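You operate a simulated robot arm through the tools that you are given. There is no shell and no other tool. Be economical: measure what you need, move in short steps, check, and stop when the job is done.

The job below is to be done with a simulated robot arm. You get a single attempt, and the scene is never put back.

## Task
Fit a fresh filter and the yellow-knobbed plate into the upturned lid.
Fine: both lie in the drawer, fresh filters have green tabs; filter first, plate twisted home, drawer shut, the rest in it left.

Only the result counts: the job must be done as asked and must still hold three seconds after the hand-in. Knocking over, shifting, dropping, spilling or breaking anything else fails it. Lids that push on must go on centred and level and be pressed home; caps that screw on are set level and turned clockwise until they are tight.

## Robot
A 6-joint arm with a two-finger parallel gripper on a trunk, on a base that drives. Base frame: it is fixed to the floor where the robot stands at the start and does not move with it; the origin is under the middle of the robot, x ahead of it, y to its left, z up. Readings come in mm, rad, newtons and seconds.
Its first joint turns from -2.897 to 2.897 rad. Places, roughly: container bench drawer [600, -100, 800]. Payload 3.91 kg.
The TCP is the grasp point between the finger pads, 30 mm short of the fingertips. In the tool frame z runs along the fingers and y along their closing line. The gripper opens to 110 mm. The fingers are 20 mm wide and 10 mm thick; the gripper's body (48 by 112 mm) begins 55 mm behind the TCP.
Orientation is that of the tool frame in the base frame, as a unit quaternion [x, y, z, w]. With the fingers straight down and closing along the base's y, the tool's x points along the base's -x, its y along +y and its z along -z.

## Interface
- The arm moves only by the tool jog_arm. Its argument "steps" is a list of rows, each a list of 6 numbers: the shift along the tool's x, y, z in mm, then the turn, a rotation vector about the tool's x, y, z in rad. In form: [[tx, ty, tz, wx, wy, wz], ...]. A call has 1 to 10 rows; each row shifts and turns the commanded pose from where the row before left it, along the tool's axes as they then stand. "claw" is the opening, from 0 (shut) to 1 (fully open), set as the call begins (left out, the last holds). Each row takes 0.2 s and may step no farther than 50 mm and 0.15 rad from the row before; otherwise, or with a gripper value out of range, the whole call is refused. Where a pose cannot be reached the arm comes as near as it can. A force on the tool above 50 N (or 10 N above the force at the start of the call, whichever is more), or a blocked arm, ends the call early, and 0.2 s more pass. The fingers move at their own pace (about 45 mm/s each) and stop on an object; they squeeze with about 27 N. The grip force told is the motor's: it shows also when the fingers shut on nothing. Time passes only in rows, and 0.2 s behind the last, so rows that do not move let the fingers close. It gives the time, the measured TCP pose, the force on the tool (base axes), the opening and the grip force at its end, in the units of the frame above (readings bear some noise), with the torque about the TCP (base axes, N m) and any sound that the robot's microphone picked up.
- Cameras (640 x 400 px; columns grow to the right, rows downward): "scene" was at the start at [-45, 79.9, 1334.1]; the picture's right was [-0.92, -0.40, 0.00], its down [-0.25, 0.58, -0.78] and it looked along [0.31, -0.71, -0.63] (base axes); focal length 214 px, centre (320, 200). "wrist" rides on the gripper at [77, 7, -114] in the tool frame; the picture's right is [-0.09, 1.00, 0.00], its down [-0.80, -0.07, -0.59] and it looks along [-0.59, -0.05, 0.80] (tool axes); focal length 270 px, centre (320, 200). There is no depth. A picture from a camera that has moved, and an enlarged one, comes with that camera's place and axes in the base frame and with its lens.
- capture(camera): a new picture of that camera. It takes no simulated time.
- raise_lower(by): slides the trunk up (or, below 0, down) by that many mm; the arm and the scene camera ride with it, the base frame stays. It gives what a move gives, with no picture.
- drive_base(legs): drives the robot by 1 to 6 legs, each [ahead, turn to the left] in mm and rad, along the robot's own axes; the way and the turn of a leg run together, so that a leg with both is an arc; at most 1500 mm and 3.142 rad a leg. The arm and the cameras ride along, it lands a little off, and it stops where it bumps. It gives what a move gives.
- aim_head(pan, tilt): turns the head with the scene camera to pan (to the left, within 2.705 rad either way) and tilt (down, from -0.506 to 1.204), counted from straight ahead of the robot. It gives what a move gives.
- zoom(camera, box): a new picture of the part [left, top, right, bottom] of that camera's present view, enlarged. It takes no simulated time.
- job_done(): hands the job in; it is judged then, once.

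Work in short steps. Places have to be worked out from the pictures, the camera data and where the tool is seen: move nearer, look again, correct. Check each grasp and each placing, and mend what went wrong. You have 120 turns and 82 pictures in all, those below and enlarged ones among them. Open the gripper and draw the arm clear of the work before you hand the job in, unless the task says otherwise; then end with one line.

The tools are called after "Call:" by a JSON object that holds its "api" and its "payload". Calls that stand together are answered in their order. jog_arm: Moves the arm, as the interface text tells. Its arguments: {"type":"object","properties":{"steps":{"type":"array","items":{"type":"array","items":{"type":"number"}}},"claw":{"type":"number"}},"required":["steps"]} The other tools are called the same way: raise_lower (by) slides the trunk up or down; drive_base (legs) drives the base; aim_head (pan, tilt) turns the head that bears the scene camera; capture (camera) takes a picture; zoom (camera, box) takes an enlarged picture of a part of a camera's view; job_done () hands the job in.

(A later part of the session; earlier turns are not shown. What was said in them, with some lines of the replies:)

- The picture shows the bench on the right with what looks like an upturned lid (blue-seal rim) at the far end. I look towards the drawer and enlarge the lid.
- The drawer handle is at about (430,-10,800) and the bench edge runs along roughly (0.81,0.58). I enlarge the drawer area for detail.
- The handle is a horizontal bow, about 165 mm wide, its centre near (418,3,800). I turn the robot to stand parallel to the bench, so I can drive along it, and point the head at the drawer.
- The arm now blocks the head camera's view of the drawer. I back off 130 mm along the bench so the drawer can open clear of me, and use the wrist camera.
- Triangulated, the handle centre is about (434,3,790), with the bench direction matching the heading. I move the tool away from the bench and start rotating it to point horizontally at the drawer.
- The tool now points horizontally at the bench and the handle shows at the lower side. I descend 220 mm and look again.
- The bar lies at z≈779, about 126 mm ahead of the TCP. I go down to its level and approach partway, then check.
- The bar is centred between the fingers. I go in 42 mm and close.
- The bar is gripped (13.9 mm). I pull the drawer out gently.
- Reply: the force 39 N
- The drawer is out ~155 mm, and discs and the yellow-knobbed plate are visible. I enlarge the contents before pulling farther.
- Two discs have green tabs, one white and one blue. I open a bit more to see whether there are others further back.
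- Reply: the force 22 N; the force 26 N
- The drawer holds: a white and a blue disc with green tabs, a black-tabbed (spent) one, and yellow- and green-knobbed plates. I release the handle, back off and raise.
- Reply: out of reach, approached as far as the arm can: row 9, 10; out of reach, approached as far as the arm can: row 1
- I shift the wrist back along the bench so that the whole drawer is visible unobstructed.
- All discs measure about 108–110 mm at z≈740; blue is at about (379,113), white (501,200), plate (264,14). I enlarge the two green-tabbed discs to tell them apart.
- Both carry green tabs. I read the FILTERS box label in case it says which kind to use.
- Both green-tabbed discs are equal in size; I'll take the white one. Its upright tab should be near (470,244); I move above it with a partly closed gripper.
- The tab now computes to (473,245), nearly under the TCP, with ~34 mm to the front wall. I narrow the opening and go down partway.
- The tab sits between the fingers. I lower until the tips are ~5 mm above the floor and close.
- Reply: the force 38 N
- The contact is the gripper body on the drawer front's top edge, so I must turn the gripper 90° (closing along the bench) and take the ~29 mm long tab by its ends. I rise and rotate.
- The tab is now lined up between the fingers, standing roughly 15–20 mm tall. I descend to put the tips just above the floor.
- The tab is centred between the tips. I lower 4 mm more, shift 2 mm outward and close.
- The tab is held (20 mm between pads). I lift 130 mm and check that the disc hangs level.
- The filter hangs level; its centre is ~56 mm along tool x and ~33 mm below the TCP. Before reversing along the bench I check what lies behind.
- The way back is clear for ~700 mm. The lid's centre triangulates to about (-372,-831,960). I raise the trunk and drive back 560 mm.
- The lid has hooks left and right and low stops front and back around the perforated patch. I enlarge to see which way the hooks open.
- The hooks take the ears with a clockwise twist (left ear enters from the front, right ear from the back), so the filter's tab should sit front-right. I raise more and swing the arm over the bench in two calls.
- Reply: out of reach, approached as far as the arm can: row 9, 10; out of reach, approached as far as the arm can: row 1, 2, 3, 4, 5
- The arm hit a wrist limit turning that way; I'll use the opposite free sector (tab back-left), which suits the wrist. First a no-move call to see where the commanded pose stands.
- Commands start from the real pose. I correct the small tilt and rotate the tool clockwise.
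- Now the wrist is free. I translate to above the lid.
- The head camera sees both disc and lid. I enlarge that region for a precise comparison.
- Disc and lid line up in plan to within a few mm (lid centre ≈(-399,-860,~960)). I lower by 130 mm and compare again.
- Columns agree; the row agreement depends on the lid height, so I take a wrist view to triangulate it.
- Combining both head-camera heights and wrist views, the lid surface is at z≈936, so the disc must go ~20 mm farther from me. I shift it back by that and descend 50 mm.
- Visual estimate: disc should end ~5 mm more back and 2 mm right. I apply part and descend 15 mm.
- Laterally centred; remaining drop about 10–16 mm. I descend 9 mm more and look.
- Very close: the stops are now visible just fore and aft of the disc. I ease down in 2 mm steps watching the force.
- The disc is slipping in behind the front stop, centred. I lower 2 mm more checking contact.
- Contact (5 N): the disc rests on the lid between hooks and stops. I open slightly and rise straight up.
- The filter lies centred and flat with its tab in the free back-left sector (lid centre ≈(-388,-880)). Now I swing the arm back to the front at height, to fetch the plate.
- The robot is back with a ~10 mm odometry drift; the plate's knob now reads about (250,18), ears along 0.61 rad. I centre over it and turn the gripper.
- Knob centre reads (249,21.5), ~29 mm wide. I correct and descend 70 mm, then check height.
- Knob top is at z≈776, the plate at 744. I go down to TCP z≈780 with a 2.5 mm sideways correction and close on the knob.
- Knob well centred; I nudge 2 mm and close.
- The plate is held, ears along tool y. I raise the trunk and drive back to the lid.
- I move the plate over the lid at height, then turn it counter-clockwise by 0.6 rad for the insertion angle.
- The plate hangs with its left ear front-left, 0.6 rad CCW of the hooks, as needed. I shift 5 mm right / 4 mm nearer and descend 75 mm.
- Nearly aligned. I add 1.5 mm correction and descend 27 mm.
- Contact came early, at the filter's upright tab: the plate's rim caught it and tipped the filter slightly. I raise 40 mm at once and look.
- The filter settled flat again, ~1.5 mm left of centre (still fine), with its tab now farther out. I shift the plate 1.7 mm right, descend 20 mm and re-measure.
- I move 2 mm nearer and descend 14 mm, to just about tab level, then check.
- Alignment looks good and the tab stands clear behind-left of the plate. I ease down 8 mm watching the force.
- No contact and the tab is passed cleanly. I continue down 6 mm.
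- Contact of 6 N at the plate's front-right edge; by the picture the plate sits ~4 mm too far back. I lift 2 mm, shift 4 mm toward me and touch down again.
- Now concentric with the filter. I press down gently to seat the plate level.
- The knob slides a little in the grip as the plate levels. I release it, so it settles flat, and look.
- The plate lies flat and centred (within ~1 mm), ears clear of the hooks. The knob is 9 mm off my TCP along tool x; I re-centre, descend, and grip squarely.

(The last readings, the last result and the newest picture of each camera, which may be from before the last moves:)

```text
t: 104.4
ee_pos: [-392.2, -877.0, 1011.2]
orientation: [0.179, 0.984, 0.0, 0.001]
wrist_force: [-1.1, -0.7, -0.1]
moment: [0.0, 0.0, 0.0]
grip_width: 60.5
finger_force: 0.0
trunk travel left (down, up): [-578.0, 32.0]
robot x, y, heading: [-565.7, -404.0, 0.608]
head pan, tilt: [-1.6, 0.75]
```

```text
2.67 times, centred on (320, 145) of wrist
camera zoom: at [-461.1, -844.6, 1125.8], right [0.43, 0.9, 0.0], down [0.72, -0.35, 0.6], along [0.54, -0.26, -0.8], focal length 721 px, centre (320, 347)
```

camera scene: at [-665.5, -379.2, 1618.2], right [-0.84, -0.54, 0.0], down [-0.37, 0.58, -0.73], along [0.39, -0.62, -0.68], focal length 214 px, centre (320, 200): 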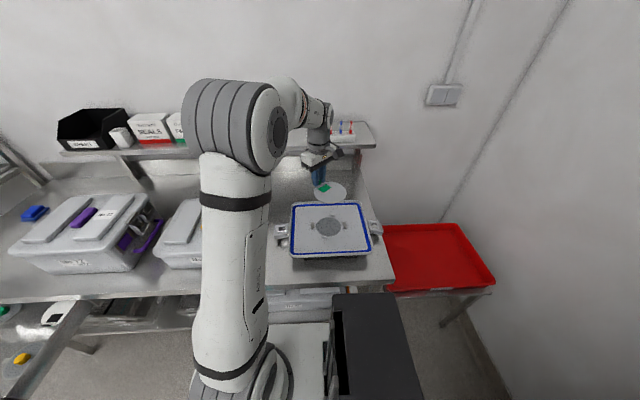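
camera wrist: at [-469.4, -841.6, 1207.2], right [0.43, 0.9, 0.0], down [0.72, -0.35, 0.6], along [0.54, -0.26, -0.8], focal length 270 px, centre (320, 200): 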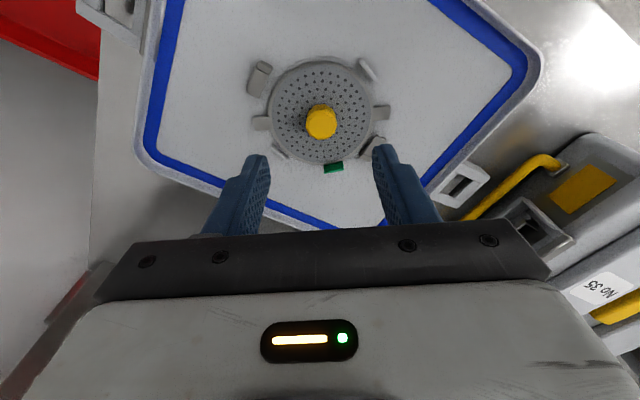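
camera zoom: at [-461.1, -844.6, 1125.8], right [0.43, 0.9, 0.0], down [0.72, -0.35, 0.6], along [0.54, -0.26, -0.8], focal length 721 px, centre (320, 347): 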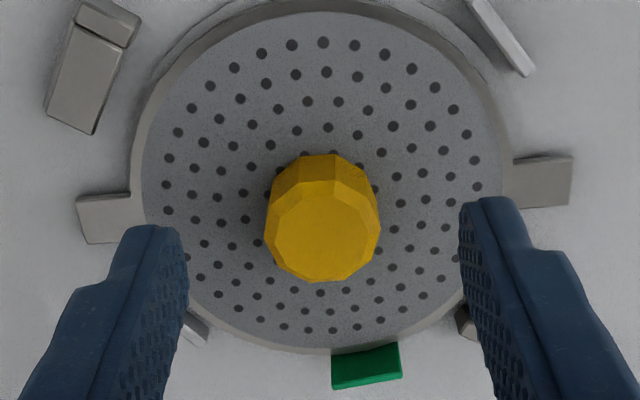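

Knob is centred both ways. I descend 30 mm and grip.

Call:
{"api": "jog_arm", "payload": {"steps": [[0, 0, 15, 0, 0, 0], [0, 0, 14, 0, 0, 0], [0, 0, 0, 0, 0, 0]]}}

Call:
{"api": "jog_arm", "payload": {"steps": [[0, 0, 0, 0, 0, 0], [0, 0, 0, 0, 0, 0], [0, 0, 0, 0, 0, 0], [0, 0, 0, 0, 0, 0]], "claw": 0}}

```text
t: 105.2
ee_pos: [-391.2, -878.8, 981.0]
orientation: [0.179, 0.984, 0.001, 0.001]
wrist_force: [0.9, -0.5, -0.3]
moment: [0.02, 0.01, -0.01]
grip_width: 60.3
finger_force: 0.1
trunk travel left (down, up): [-578.0, 32.0]
robot x, y, heading: [-569.6, -403.2, 0.607]
head pan, tilt: [-1.6, 0.75]
```

```text
t: 106.2
ee_pos: [-391.5, -877.9, 981.4]
orientation: [0.178, 0.984, 0.0, 0.002]
wrist_force: [0.3, -0.6, 1.1]
moment: [-0.05, 0.01, -0.02]
grip_width: 28.7
finger_force: 27.0
trunk travel left (down, up): [-578.0, 32.0]
robot x, y, heading: [-568.3, -405.4, 0.607]
head pan, tilt: [-1.6, 0.75]
```

Firm grip (28.7 mm). I twist clockwise 0.3 rad with slight downward bias and check.

Call:
{"api": "jog_arm", "payload": {"steps": [[0, 0, 1, 0, 0, 0.05], [0, 0, 0, 0, 0, 0.08], [0, 0, 0, 0, 0, 0.08], [0, 0, 0, 0, 0, 0.08], [0, 0, 0, 0, 0, 0]]}}

Call:
{"api": "zoom", "payload": {"camera": "scene", "box": [298, 205, 354, 240]}}

```text
t: 107.4
ee_pos: [-392.1, -879.2, 979.9]
orientation: [0.32, 0.947, 0.001, 0.001]
wrist_force: [0.8, 1.1, 11.2]
moment: [0.01, -0.14, -0.04]
grip_width: 28.8
finger_force: 26.5
trunk travel left (down, up): [-578.0, 32.0]
robot x, y, heading: [-568.0, -403.4, 0.6]
head pan, tilt: [-1.6, 0.75]
```

```text
11.43 times, centred on (326, 222) of scene
camera zoom: at [-672.3, -390.3, 1618.2], right [-0.84, -0.54, 0.0], down [-0.37, 0.57, -0.73], along [0.4, -0.61, -0.68], focal length 2451 px, centre (251, -57)
```

zoom: 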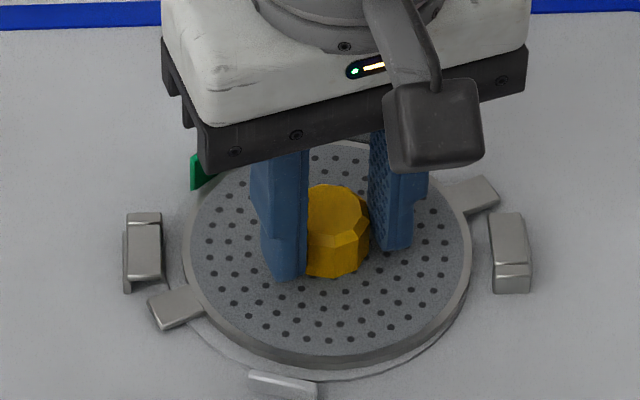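

The plate turns well, ears heading into the hooks. I nudge 1 mm left and continue clockwise.

Call:
{"api": "jog_arm", "payload": {"steps": [[-0.3, 0.9, 0, 0, 0, 0.06], [0, 0, 0, 0, 0, 0.06], [0, 0, 0, 0, 0, 0.06], [0, 0, 0, 0, 0, 0.06], [0, 0, 0, 0, 0, 0]]}}

Call:
{"api": "zoom", "payload": {"camera": "scene", "box": [298, 205, 354, 240]}}

```text
t: 108.6
ee_pos: [-390.8, -876.8, 980.9]
orientation: [0.432, 0.902, 0.002, 0.0]
wrist_force: [0.0, 0.6, 3.0]
moment: [-0.03, 0.05, -0.02]
grip_width: 27.7
finger_force: 27.0
trunk travel left (down, up): [-578.0, 32.0]
robot x, y, heading: [-571.7, -406.0, 0.602]
head pan, tilt: [-1.6, 0.75]
```

```text
11.43 times, centred on (326, 222) of scene
camera zoom: at [-672.2, -391.2, 1618.1], right [-0.84, -0.54, 0.0], down [-0.37, 0.57, -0.73], along [0.4, -0.61, -0.68], focal length 2451 px, centre (251, -57)
```

zoom: 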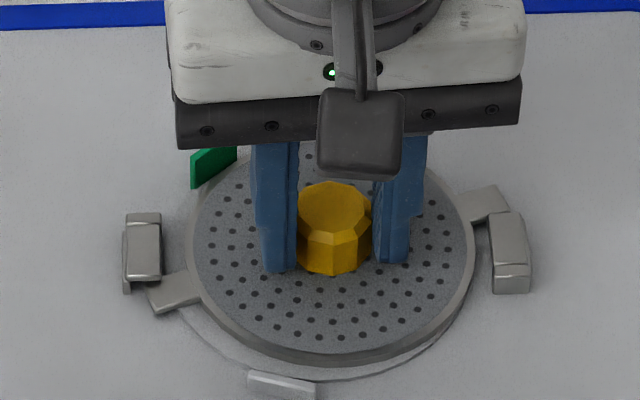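

The ears are at the mouths of both hooks (still ~0.3 rad to go; part of the turn was lost as the pads settled on the knob's facets). I continue turning.

Call:
{"api": "jog_arm", "payload": {"steps": [[0, 0, 0, 0, 0, 0.06], [0, 0, 0, 0, 0, 0.06], [0, 0, 0, 0, 0, 0.06], [0, 0, 0, 0, 0, 0.06], [0, 0, 0, 0, 0, 0]]}}

Call:
{"api": "zoom", "payload": {"camera": "scene", "box": [298, 205, 354, 240]}}

```text
t: 109.8
ee_pos: [-391.6, -877.7, 979.0]
orientation: [0.536, 0.844, 0.001, 0.001]
wrist_force: [0.5, 0.0, 0.8]
moment: [-0.02, 0.01, 0.0]
grip_width: 28.1
finger_force: 27.5
trunk travel left (down, up): [-578.0, 32.0]
robot x, y, heading: [-567.1, -403.9, 0.61]
head pan, tilt: [-1.6, 0.75]
```

```text
11.43 times, centred on (326, 222) of scene
camera zoom: at [-672.1, -391.4, 1618.1], right [-0.84, -0.54, 0.0], down [-0.37, 0.57, -0.73], along [0.4, -0.61, -0.68], focal length 2451 px, centre (251, -57)
```

zoom: 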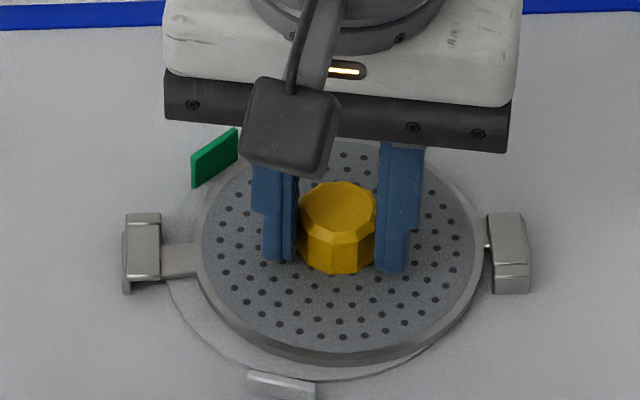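

Both ears are under the hooks, but the plate has drifted ~5 mm right (right ear near the hook's wall). I slide it 4.5 mm left while gripped.

Call:
{"api": "jog_arm", "payload": {"steps": [[0.3, 2.2, 0, 0, 0, 0], [0.3, 2.3, 0, 0, 0, 0], [0, 0, 0, 0, 0, 0]]}}

Call:
{"api": "zoom", "payload": {"camera": "scene", "box": [298, 205, 354, 240]}}

```text
t: 110.6
ee_pos: [-388.2, -877.4, 979.3]
orientation: [0.536, 0.844, 0.001, 0.002]
wrist_force: [0.3, -0.3, 3.9]
moment: [-0.05, 0.04, -0.06]
grip_width: 27.9
finger_force: 26.9
trunk travel left (down, up): [-578.0, 32.0]
robot x, y, heading: [-570.1, -401.2, 0.603]
head pan, tilt: [-1.6, 0.75]
```

```text
11.43 times, centred on (326, 222) of scene
camera zoom: at [-672.4, -391.2, 1618.2], right [-0.84, -0.54, 0.0], down [-0.37, 0.57, -0.73], along [0.4, -0.61, -0.68], focal length 2451 px, centre (251, -57)
```

zoom: 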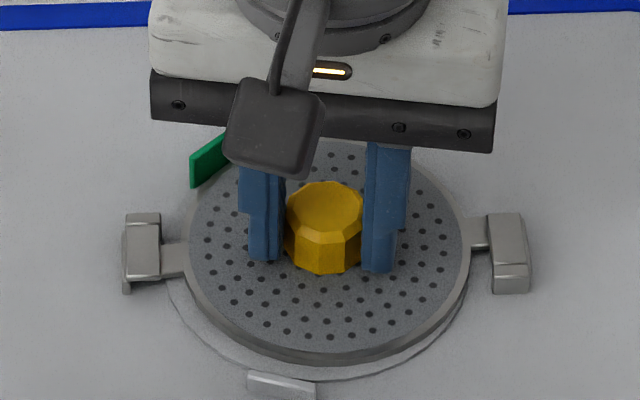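

Centred again, ears under both hooks. I keep turning clockwise in small steps until the torque shows the stop.

Call:
{"api": "jog_arm", "payload": {"steps": [[0, 0, 0, 0, 0, 0.05], [0, 0, 0, 0, 0, 0.05], [0, 0, 0, 0, 0, 0.05], [0, 0, 0, 0, 0, 0]]}}

Call:
{"api": "jog_arm", "payload": {"steps": [[0, 0, 0, 0, 0, 0.05], [0, 0, 0, 0, 0, 0.05], [0, 0, 0, 0, 0, 0]]}}

Call:
{"api": "zoom", "payload": {"camera": "scene", "box": [298, 205, 354, 240]}}

```text
t: 111.6
ee_pos: [-387.2, -875.2, 978.1]
orientation: [0.598, 0.802, 0.002, 0.001]
wrist_force: [-1.4, 1.9, 5.0]
moment: [0.05, 0.08, 0.11]
grip_width: 27.6
finger_force: 26.7
trunk travel left (down, up): [-578.0, 32.0]
robot x, y, heading: [-567.2, -405.1, 0.608]
head pan, tilt: [-1.6, 0.75]
```

```text
t: 112.4
ee_pos: [-387.7, -875.0, 979.7]
orientation: [0.637, 0.771, 0.002, 0.001]
wrist_force: [-1.4, 3.9, 1.9]
moment: [0.12, 0.08, 0.3]
grip_width: 28.0
finger_force: 27.0
trunk travel left (down, up): [-578.0, 32.0]
robot x, y, heading: [-570.3, -405.7, 0.604]
head pan, tilt: [-1.6, 0.75]
```

```text
11.43 times, centred on (326, 222) of scene
camera zoom: at [-672.2, -390.6, 1618.1], right [-0.84, -0.54, 0.0], down [-0.37, 0.57, -0.73], along [0.4, -0.61, -0.68], focal length 2451 px, centre (251, -57)
```

zoom: 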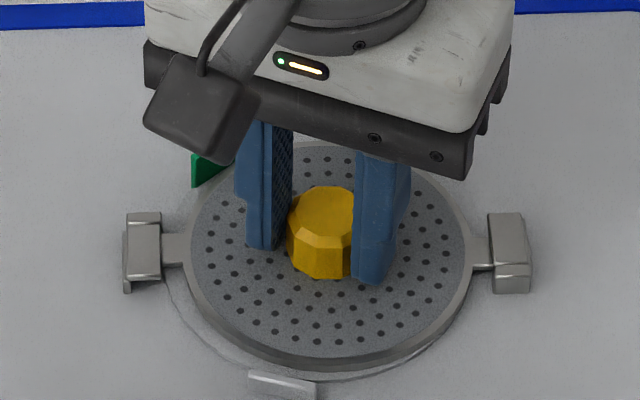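

Torque has risen to 0.3 N·m and the ears are in line with the hooks — at or near the stop. One more small turn to confirm.

Call:
{"api": "jog_arm", "payload": {"steps": [[0, 0, 0, 0, 0, 0.05], [0, 0, 0, 0, 0, 0.05], [0, 0, 0, 0, 0, 0]]}}

Call:
{"api": "zoom", "payload": {"camera": "scene", "box": [298, 205, 354, 240]}}

```text
t: 113.2
ee_pos: [-387.5, -875.6, 978.2]
orientation: [0.674, 0.739, 0.001, 0.001]
wrist_force: [0.0, 2.1, 2.8]
moment: [0.08, -0.06, 0.22]
grip_width: 28.1
finger_force: 27.1
trunk travel left (down, up): [-578.0, 32.0]
robot x, y, heading: [-570.8, -401.1, 0.606]
head pan, tilt: [-1.6, 0.75]
```

```text
11.43 times, centred on (326, 222) of scene
camera zoom: at [-671.9, -390.9, 1618.2], right [-0.84, -0.54, 0.0], down [-0.37, 0.57, -0.73], along [0.4, -0.61, -0.68], focal length 2451 px, centre (251, -57)
```

zoom: 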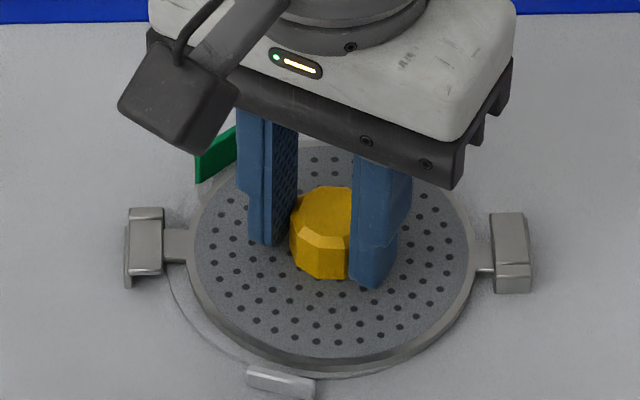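

The ears are at the stop (the lid itself just began to follow by ~1 mm), so the plate is home. I release and rise.

Call:
{"api": "jog_arm", "payload": {"steps": [[0, 0, 0, 0, 0, 0], [0, 0, 0, 0, 0, 0], [0, 0, 0, 0, 0, 0], [0, 0, -15, 0, 0, 0], [0, 0, -35, 0, 0, 0], [0, 0, -45, 0, 0, 0], [0, 0, -45, 0, 0, 0], [0, 0, -45, 0, 0, 0]], "claw": 0.5}}

Call:
{"api": "zoom", "payload": {"camera": "scene", "box": [298, 205, 354, 240]}}

```text
t: 115.0
ee_pos: [-386.7, -874.1, 1164.5]
orientation: [0.675, 0.738, 0.001, 0.002]
wrist_force: [0.5, -1.2, 1.0]
moment: [0.01, 0.02, 0.04]
grip_width: 55.0
finger_force: 0.1
trunk travel left (down, up): [-578.0, 32.0]
robot x, y, heading: [-567.7, -404.7, 0.605]
head pan, tilt: [-1.6, 0.75]
```

```text
11.43 times, centred on (326, 222) of scene
camera zoom: at [-672.2, -390.8, 1618.1], right [-0.84, -0.54, 0.0], down [-0.37, 0.57, -0.73], along [0.4, -0.61, -0.68], focal length 2451 px, centre (251, -57)
```

zoom: 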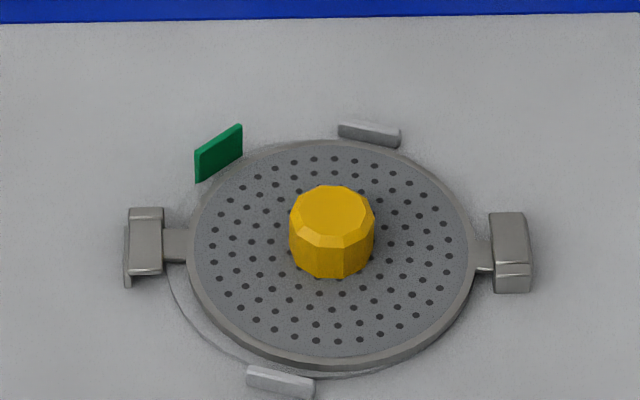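

The plate sits level with both ears in the hooks. Now I swing the arm back to the front to close the drawer.

Call:
{"api": "jog_arm", "payload": {"steps": [[36.3, 27.5, 0, 0, 0, 0], [36.3, 27.5, 0, 0, 0, 0], [36.3, 27.5, 0, 0, 0, 0], [36.3, 27.5, 0, 0, 0, 0], [36.3, 27.5, 0, 0, 0, 0], [36.3, 27.5, 0, 0, 0, 0], [36.3, 27.5, 0, 0, 0, 0]]}}

Call:
{"api": "jog_arm", "payload": {"steps": [[43, 8.7, 0, 0, 0, 0], [43, 8.7, 0, 0, 0, 0], [43, 8.7, 0, 0, 0, 0], [43, 8.7, 0, 0, 0, 0], [43, 8.7, 0, 0, 0, 0], [43, 8.7, 0, 0, 0, 0], [43, 8.7, 0, 0, 0, 0]]}}

Call:
{"api": "jog_arm", "payload": {"steps": [[0, 0, 0, 0, 0, -0.149], [0, 0, 0, 0, 0, -0.149], [0, 0, 0, 0, 0, -0.149], [0, 0, 0, 0, 0, -0.149], [0, 0, 0, 0, 0, -0.149], [0, 0, 0, 0, 0, -0.149], [0, 0, 0, 0, 0, -0.149]]}}

Call:
{"api": "jog_arm", "payload": {"steps": [[0, 0, 0, 0, 0, -0.149], [0, 0, 0, 0, 0, -0.149], [0, 0, 0, 0, 0, -0.149], [0, 0, 0, 0, 0, -0.149], [0, 0, 0, 0, 0, -0.149], [0, 0, 0, 0, 0, -0.149], [0, 0, 0, 0, 0, -0.149]]}}

Call:
{"api": "drive_base", "payload": {"legs": [[568, 0.015]]}}

```text
t: 116.6
ee_pos: [-220.9, -603.5, 1164.7]
orientation: [0.674, 0.738, 0.001, 0.0]
wrist_force: [-0.1, 0.9, 0.1]
moment: [0.01, 0.01, -0.04]
grip_width: 55.4
finger_force: 0.0
trunk travel left (down, up): [-578.0, 32.0]
robot x, y, heading: [-567.0, -404.3, 0.608]
head pan, tilt: [-1.6, 0.75]
```

```text
t: 118.2
ee_pos: [-188.6, -299.3, 1166.8]
orientation: [0.674, 0.739, 0.001, 0.001]
wrist_force: [-0.8, 0.5, 0.0]
moment: [-0.01, -0.01, -0.01]
grip_width: 54.8
finger_force: 0.0
trunk travel left (down, up): [-578.0, 32.0]
robot x, y, heading: [-565.8, -404.5, 0.602]
head pan, tilt: [-1.6, 0.75]
```

```text
t: 119.8
ee_pos: [-185.9, -299.7, 1165.6]
orientation: [0.214, 0.977, 0.001, 0.0]
wrist_force: [0.1, 0.6, 0.1]
moment: [0.0, 0.02, 0.0]
grip_width: 54.8
finger_force: 0.0
trunk travel left (down, up): [-578.0, 32.0]
robot x, y, heading: [-568.4, -403.1, 0.602]
head pan, tilt: [-1.6, 0.75]
```

```text
t: 121.4
ee_pos: [-186.6, -298.8, 1164.8]
orientation: [-0.3, 0.954, 0.001, 0.0]
wrist_force: [0.0, -0.3, -0.2]
moment: [0.0, 0.02, 0.01]
grip_width: 54.8
finger_force: 0.1
trunk travel left (down, up): [-578.0, 32.0]
robot x, y, heading: [-568.4, -405.5, 0.607]
head pan, tilt: [-1.6, 0.75]
```

```text
t: 124.6
ee_pos: [270.1, 24.6, 1164.3]
orientation: [-0.304, 0.953, 0.001, 0.001]
wrist_force: [0.2, 0.0, -0.2]
moment: [0.0, 0.02, 0.0]
grip_width: 54.9
finger_force: 0.1
trunk travel left (down, up): [-578.0, 32.0]
robot x, y, heading: [-109.0, -85.3, 0.619]
head pan, tilt: [-1.6, 0.75]
```

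Back at the drawer. I move outward past the drawer front, tip the tool horizontal as before and lower the trunk.

Call:
{"api": "jog_arm", "payload": {"steps": [[-21.3, 38.6, 0, 0, 0, 0], [-21.3, 38.6, 0, 0, 0, 0], [-21.3, 38.6, 0, 0, 0, 0], [-21.3, 38.6, 0, 0, 0, 0], [-21.3, 38.6, 0, 0, 0, 0], [-21.3, 38.6, 0, 0, 0, 0]], "claw": 0.45}}

Call:
{"api": "jog_arm", "payload": {"steps": [[0, 0, 0, 0.143, 0, 0], [0, 0, 0, 0.143, 0, 0], [0, 0, 0, 0.143, 0, 0], [0, 0, 0, 0.143, 0, 0], [0, 0, 0, 0.143, 0, 0], [0, 0, 0, 0.143, 0, 0], [0, 0, 0, 0.143, 0, 0], [0, 0, 0, 0.143, 0, 0]]}}

Call:
{"api": "jog_arm", "payload": {"steps": [[0, 0, 0, 0.143, 0, 0], [0, 0, 0, 0.143, 0, 0], [0, 0, 0, 0.1408, 0, 0]]}}

Call:
{"api": "raise_lower", "payload": {"by": -290}}

Call:
{"api": "capture", "payload": {"camera": "wrist"}}

```text
t: 126.0
ee_pos: [240.5, 289.2, 1163.5]
orientation: [-0.304, 0.953, 0.0, 0.001]
wrist_force: [0.5, 0.1, -0.5]
moment: [-0.02, -0.01, -0.01]
grip_width: 49.5
finger_force: 0.0
trunk travel left (down, up): [-578.0, 32.0]
robot x, y, heading: [-112.5, -82.9, 0.618]
head pan, tilt: [-1.6, 0.75]
```

```text
t: 127.8
ee_pos: [240.1, 288.0, 1165.5]
orientation: [-0.256, 0.8, -0.516, 0.166]
wrist_force: [0.0, 0.5, -0.1]
moment: [-0.02, -0.01, -0.02]
grip_width: 49.7
finger_force: 0.0
trunk travel left (down, up): [-578.0, 32.0]
robot x, y, heading: [-108.1, -86.9, 0.622]
head pan, tilt: [-1.6, 0.75]
```

```text
t: 128.6
ee_pos: [239.7, 287.3, 1165.8]
orientation: [0.215, -0.673, 0.674, -0.217]
wrist_force: [0.4, 0.1, -0.4]
moment: [0.0, -0.01, -0.01]
grip_width: 49.5
finger_force: 0.0
trunk travel left (down, up): [-578.0, 32.0]
robot x, y, heading: [-107.4, -86.3, 0.618]
head pan, tilt: [-1.6, 0.75]
```

```text
t: 131.5
ee_pos: [239.4, 287.9, 874.5]
orientation: [-0.214, 0.674, -0.673, 0.215]
wrist_force: [0.5, -0.2, -0.3]
moment: [0.0, -0.01, 0.0]
grip_width: 49.5
finger_force: 0.0
trunk travel left (down, up): [-288.0, 322.0]
robot x, y, heading: [-105.1, -85.8, 0.618]
head pan, tilt: [-1.6, 0.75]
```

```text
9 pictures are left
camera wrist: at [110.6, 336.5, 868.4], right [0.07, 0.05, -1.0], down [0.31, 0.95, 0.07], along [0.95, -0.31, 0.05], focal length 270 px, centre (320, 200)
```

wrist: 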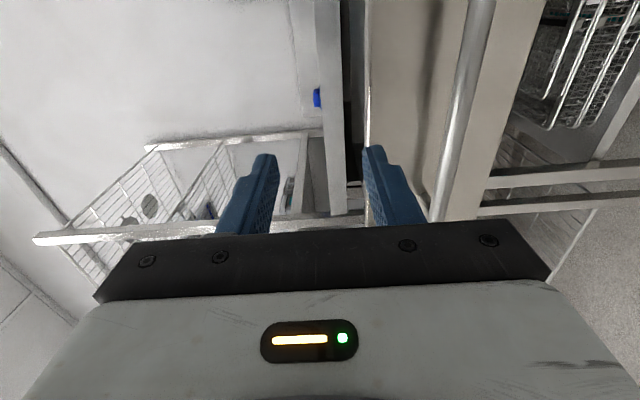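

The handle shows below-right as expected. I descend 95 mm to its level and look.

Call:
{"api": "jog_arm", "payload": {"steps": [[0, 48, 0, 0, 0, 0], [0, 47, 0, 0, 0, 0], [0, 0, 15, 0, 0, 0], [0, 0, 0, 0, 0, 0]]}}

Call:
{"api": "capture", "payload": {"camera": "wrist"}}

```text
t: 132.5
ee_pos: [248.6, 275.8, 779.6]
orientation: [-0.215, 0.674, -0.673, 0.216]
wrist_force: [-0.4, 0.5, 0.4]
moment: [0.0, -0.01, 0.01]
grip_width: 49.5
finger_force: 0.1
trunk travel left (down, up): [-288.0, 322.0]
robot x, y, heading: [-108.5, -85.3, 0.62]
head pan, tilt: [-1.6, 0.75]
```

```text
8 pictures are left
camera wrist: at [119.3, 324.6, 774.1], right [0.07, 0.05, -1.0], down [0.31, 0.95, 0.07], along [0.95, -0.31, 0.05], focal length 270 px, centre (320, 200)
```

wrist: 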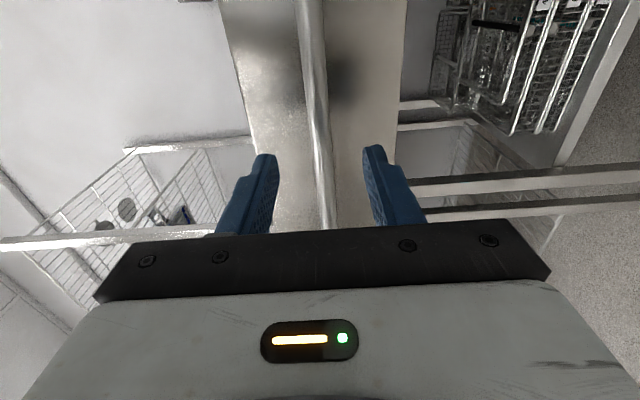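

Bar centred, same view as at the first grasp. I go in 42 mm and close on it.

Call:
{"api": "jog_arm", "payload": {"steps": [[0, 0, 15, 0, 0, 0], [0, 0, 15, 0, 0, 0], [0, 0, 12, 0, 0, 0], [0, 0, 0, 0, 0, 0]]}}

Call:
{"api": "jog_arm", "payload": {"steps": [[0, 0, 0, 0, 0, 0], [0, 0, 0, 0, 0, 0], [0, 0, 0, 0, 0, 0], [0, 0, 0, 0, 0, 0]], "claw": 0}}

Call:
{"api": "jog_arm", "payload": {"steps": [[0, 0, 15, 0, 0, 0], [0, 0, 20, 0, 0, 0], [0, 0, 20, 0, 0, 0], [0, 0, 20, 0, 0, 0], [0, 0, 20, 0, 0, 0], [0, 0, 20, 0, 0, 0]]}}

```text
t: 133.5
ee_pos: [272.3, 242.2, 782.3]
orientation: [-0.214, 0.674, -0.673, 0.216]
wrist_force: [0.0, -0.4, -0.3]
moment: [0.0, 0.03, 0.01]
grip_width: 49.5
finger_force: 0.0
trunk travel left (down, up): [-288.0, 322.0]
robot x, y, heading: [-108.2, -83.4, 0.62]
head pan, tilt: [-1.6, 0.75]
```

```text
t: 134.5
ee_pos: [272.5, 240.3, 780.2]
orientation: [-0.215, 0.674, -0.673, 0.216]
wrist_force: [-1.7, -1.4, -5.8]
moment: [-0.02, 0.09, 0.04]
grip_width: 14.0
finger_force: 45.3
trunk travel left (down, up): [-288.0, 322.0]
robot x, y, heading: [-108.6, -85.4, 0.621]
head pan, tilt: [-1.6, 0.75]
```

```text
t: 135.9
ee_pos: [339.7, 146.7, 779.8]
orientation: [0.213, -0.674, 0.674, -0.216]
wrist_force: [-5.2, -5.3, 1.9]
moment: [0.07, 0.27, -0.13]
grip_width: 13.7
finger_force: 44.8
trunk travel left (down, up): [-288.0, 322.0]
robot x, y, heading: [-113.6, -86.1, 0.617]
head pan, tilt: [-1.6, 0.75]
```

The drawer slides smoothly. I push on about 140 mm, then finish in small steps.

Call:
{"api": "jog_arm", "payload": {"steps": [[0, 0, 20, 0, 0, 0], [0, 0, 20, 0, 0, 0], [0, 0, 20, 0, 0, 0], [0, 0, 20, 0, 0, 0], [0, 0, 20, 0, 0, 0], [0, 0, 20, 0, 0, 0], [0, 0, 15, 0, 0, 0]]}}

Call:
{"api": "jog_arm", "payload": {"steps": [[0, 0, 6, 0, 0, 0], [0, 0, 6, 0, 0, 0], [0, 0, 6, 0, 0, 0], [0, 0, 5, 0, 0, 0], [0, 0, 5, 0, 0, 0]]}}

```text
t: 137.5
ee_pos: [416.9, 37.6, 779.7]
orientation: [-0.215, 0.674, -0.673, 0.216]
wrist_force: [7.1, 4.0, -2.9]
moment: [0.1, 0.15, 0.48]
grip_width: 13.7
finger_force: 44.8
trunk travel left (down, up): [-288.0, 322.0]
robot x, y, heading: [-110.6, -87.2, 0.622]
head pan, tilt: [-1.6, 0.75]
```

```text
t: 138.7
ee_pos: [431.7, 15.3, 780.2]
orientation: [-0.215, 0.674, -0.673, 0.216]
wrist_force: [-0.8, 13.2, -5.4]
moment: [0.06, 0.06, -0.87]
grip_width: 13.6
finger_force: 44.5
trunk travel left (down, up): [-288.0, 322.0]
robot x, y, heading: [-113.1, -86.8, 0.617]
head pan, tilt: [-1.6, 0.75]
```

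It reached the original closed position with resistance. One more small push to confirm, then release and back off.

Call:
{"api": "jog_arm", "payload": {"steps": [[0, 0, 2, 0, 0, 0], [0, 0, 2, 0, 0, 0], [0, 0, 0, 0, 0, 0]]}}

Call:
{"api": "jog_arm", "payload": {"steps": [[0, 0, -3, 0, 0, 0], [0, 0, 0, 0, 0, 0], [0, 0, 0, 0, 0, 0], [0, 0, -20, 0, 0, 0], [0, 0, -40, 0, 0, 0], [0, 0, -40, 0, 0, 0], [0, 0, -20, 0, 0, 0]], "claw": 0.45}}

Call:
{"api": "capture", "payload": {"camera": "wrist"}}

```text
t: 139.5
ee_pos: [434.4, 13.4, 780.1]
orientation: [-0.215, 0.674, -0.673, 0.216]
wrist_force: [-21.5, 29.5, -11.1]
moment: [0.07, 0.12, 0.09]
grip_width: 14.0
finger_force: 44.7
trunk travel left (down, up): [-288.0, 322.0]
robot x, y, heading: [-110.1, -85.8, 0.62]
head pan, tilt: [-1.6, 0.75]
```

```text
t: 141.1
ee_pos: [362.2, 112.8, 781.9]
orientation: [-0.214, 0.674, -0.673, 0.216]
wrist_force: [0.0, -0.8, -0.2]
moment: [0.02, 0.02, -0.01]
grip_width: 49.4
finger_force: 0.0
trunk travel left (down, up): [-288.0, 322.0]
robot x, y, heading: [-111.7, -85.4, 0.623]
head pan, tilt: [-1.6, 0.75]
```

```text
7 pictures are left
camera wrist: at [234.8, 160.4, 775.1], right [0.07, 0.05, -1.0], down [0.31, 0.95, 0.07], along [0.95, -0.31, 0.05], focal length 270 px, centre (320, 200)
```

wrist: 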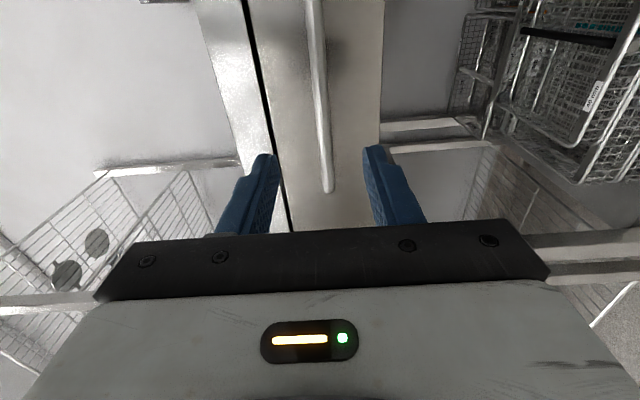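

The drawer is shut (37 N against its stop) and released. A last look at the lid from here.

Call:
{"api": "aim_head", "payload": {"pan": -2.2, "tilt": 0.55}}

Call:
{"api": "capture", "payload": {"camera": "scene"}}

```text
t: 142.1
ee_pos: [363.7, 110.9, 782.4]
orientation: [-0.215, 0.674, -0.673, 0.216]
wrist_force: [-0.4, 0.3, -0.5]
moment: [-0.03, 0.02, 0.01]
grip_width: 49.6
finger_force: 0.1
trunk travel left (down, up): [-288.0, 322.0]
robot x, y, heading: [-110.3, -85.7, 0.62]
head pan, tilt: [-2.201, 0.55]
```

```text
6 pictures are left
camera scene: at [-261.5, -94.2, 1345.5], right [-1.0, 0.01, 0.0], down [0.0, 0.52, -0.85], along [-0.01, -0.85, -0.52], focal length 214 px, centre (320, 200)
```

scene: 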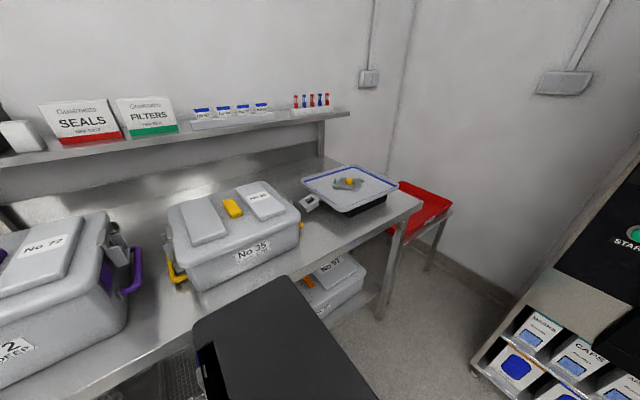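

Call:
{"api": "zoom", "payload": {"camera": "scene", "box": [310, 160, 390, 210]}}

```text
8.00 times, centred on (350, 185) of scene
camera zoom: at [-261.5, -94.2, 1345.5], right [-1.0, 0.01, 0.0], down [0.0, 0.52, -0.85], along [-0.01, -0.85, -0.52], focal length 1716 px, centre (80, 320)
```

zoom: 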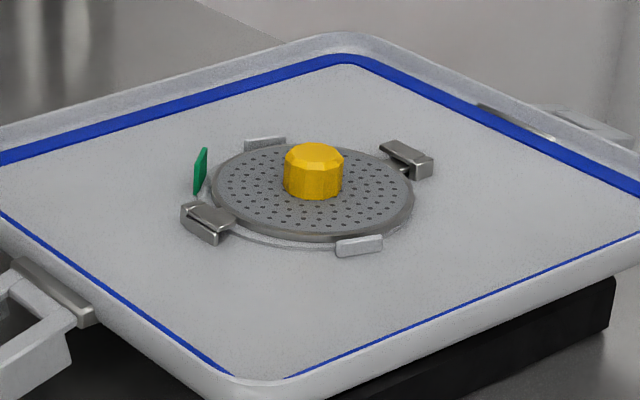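

The plate lies level over the filter with both ears in the hooks, the drawer is shut, and the open gripper is clear of the work. I hand in.

Call:
{"api": "job_done", "payload": {}}

```text
The job is handed in.
```

A fresh green-tabbed filter is in the upturned lid, with the yellow-knobbed plate twisted home over it, and the drawer is shut with the remaining items left in it; the filter sits about 2 mm off centre after the plate nudged its tab, and the lid turned about 1 mm at the end of the twist.
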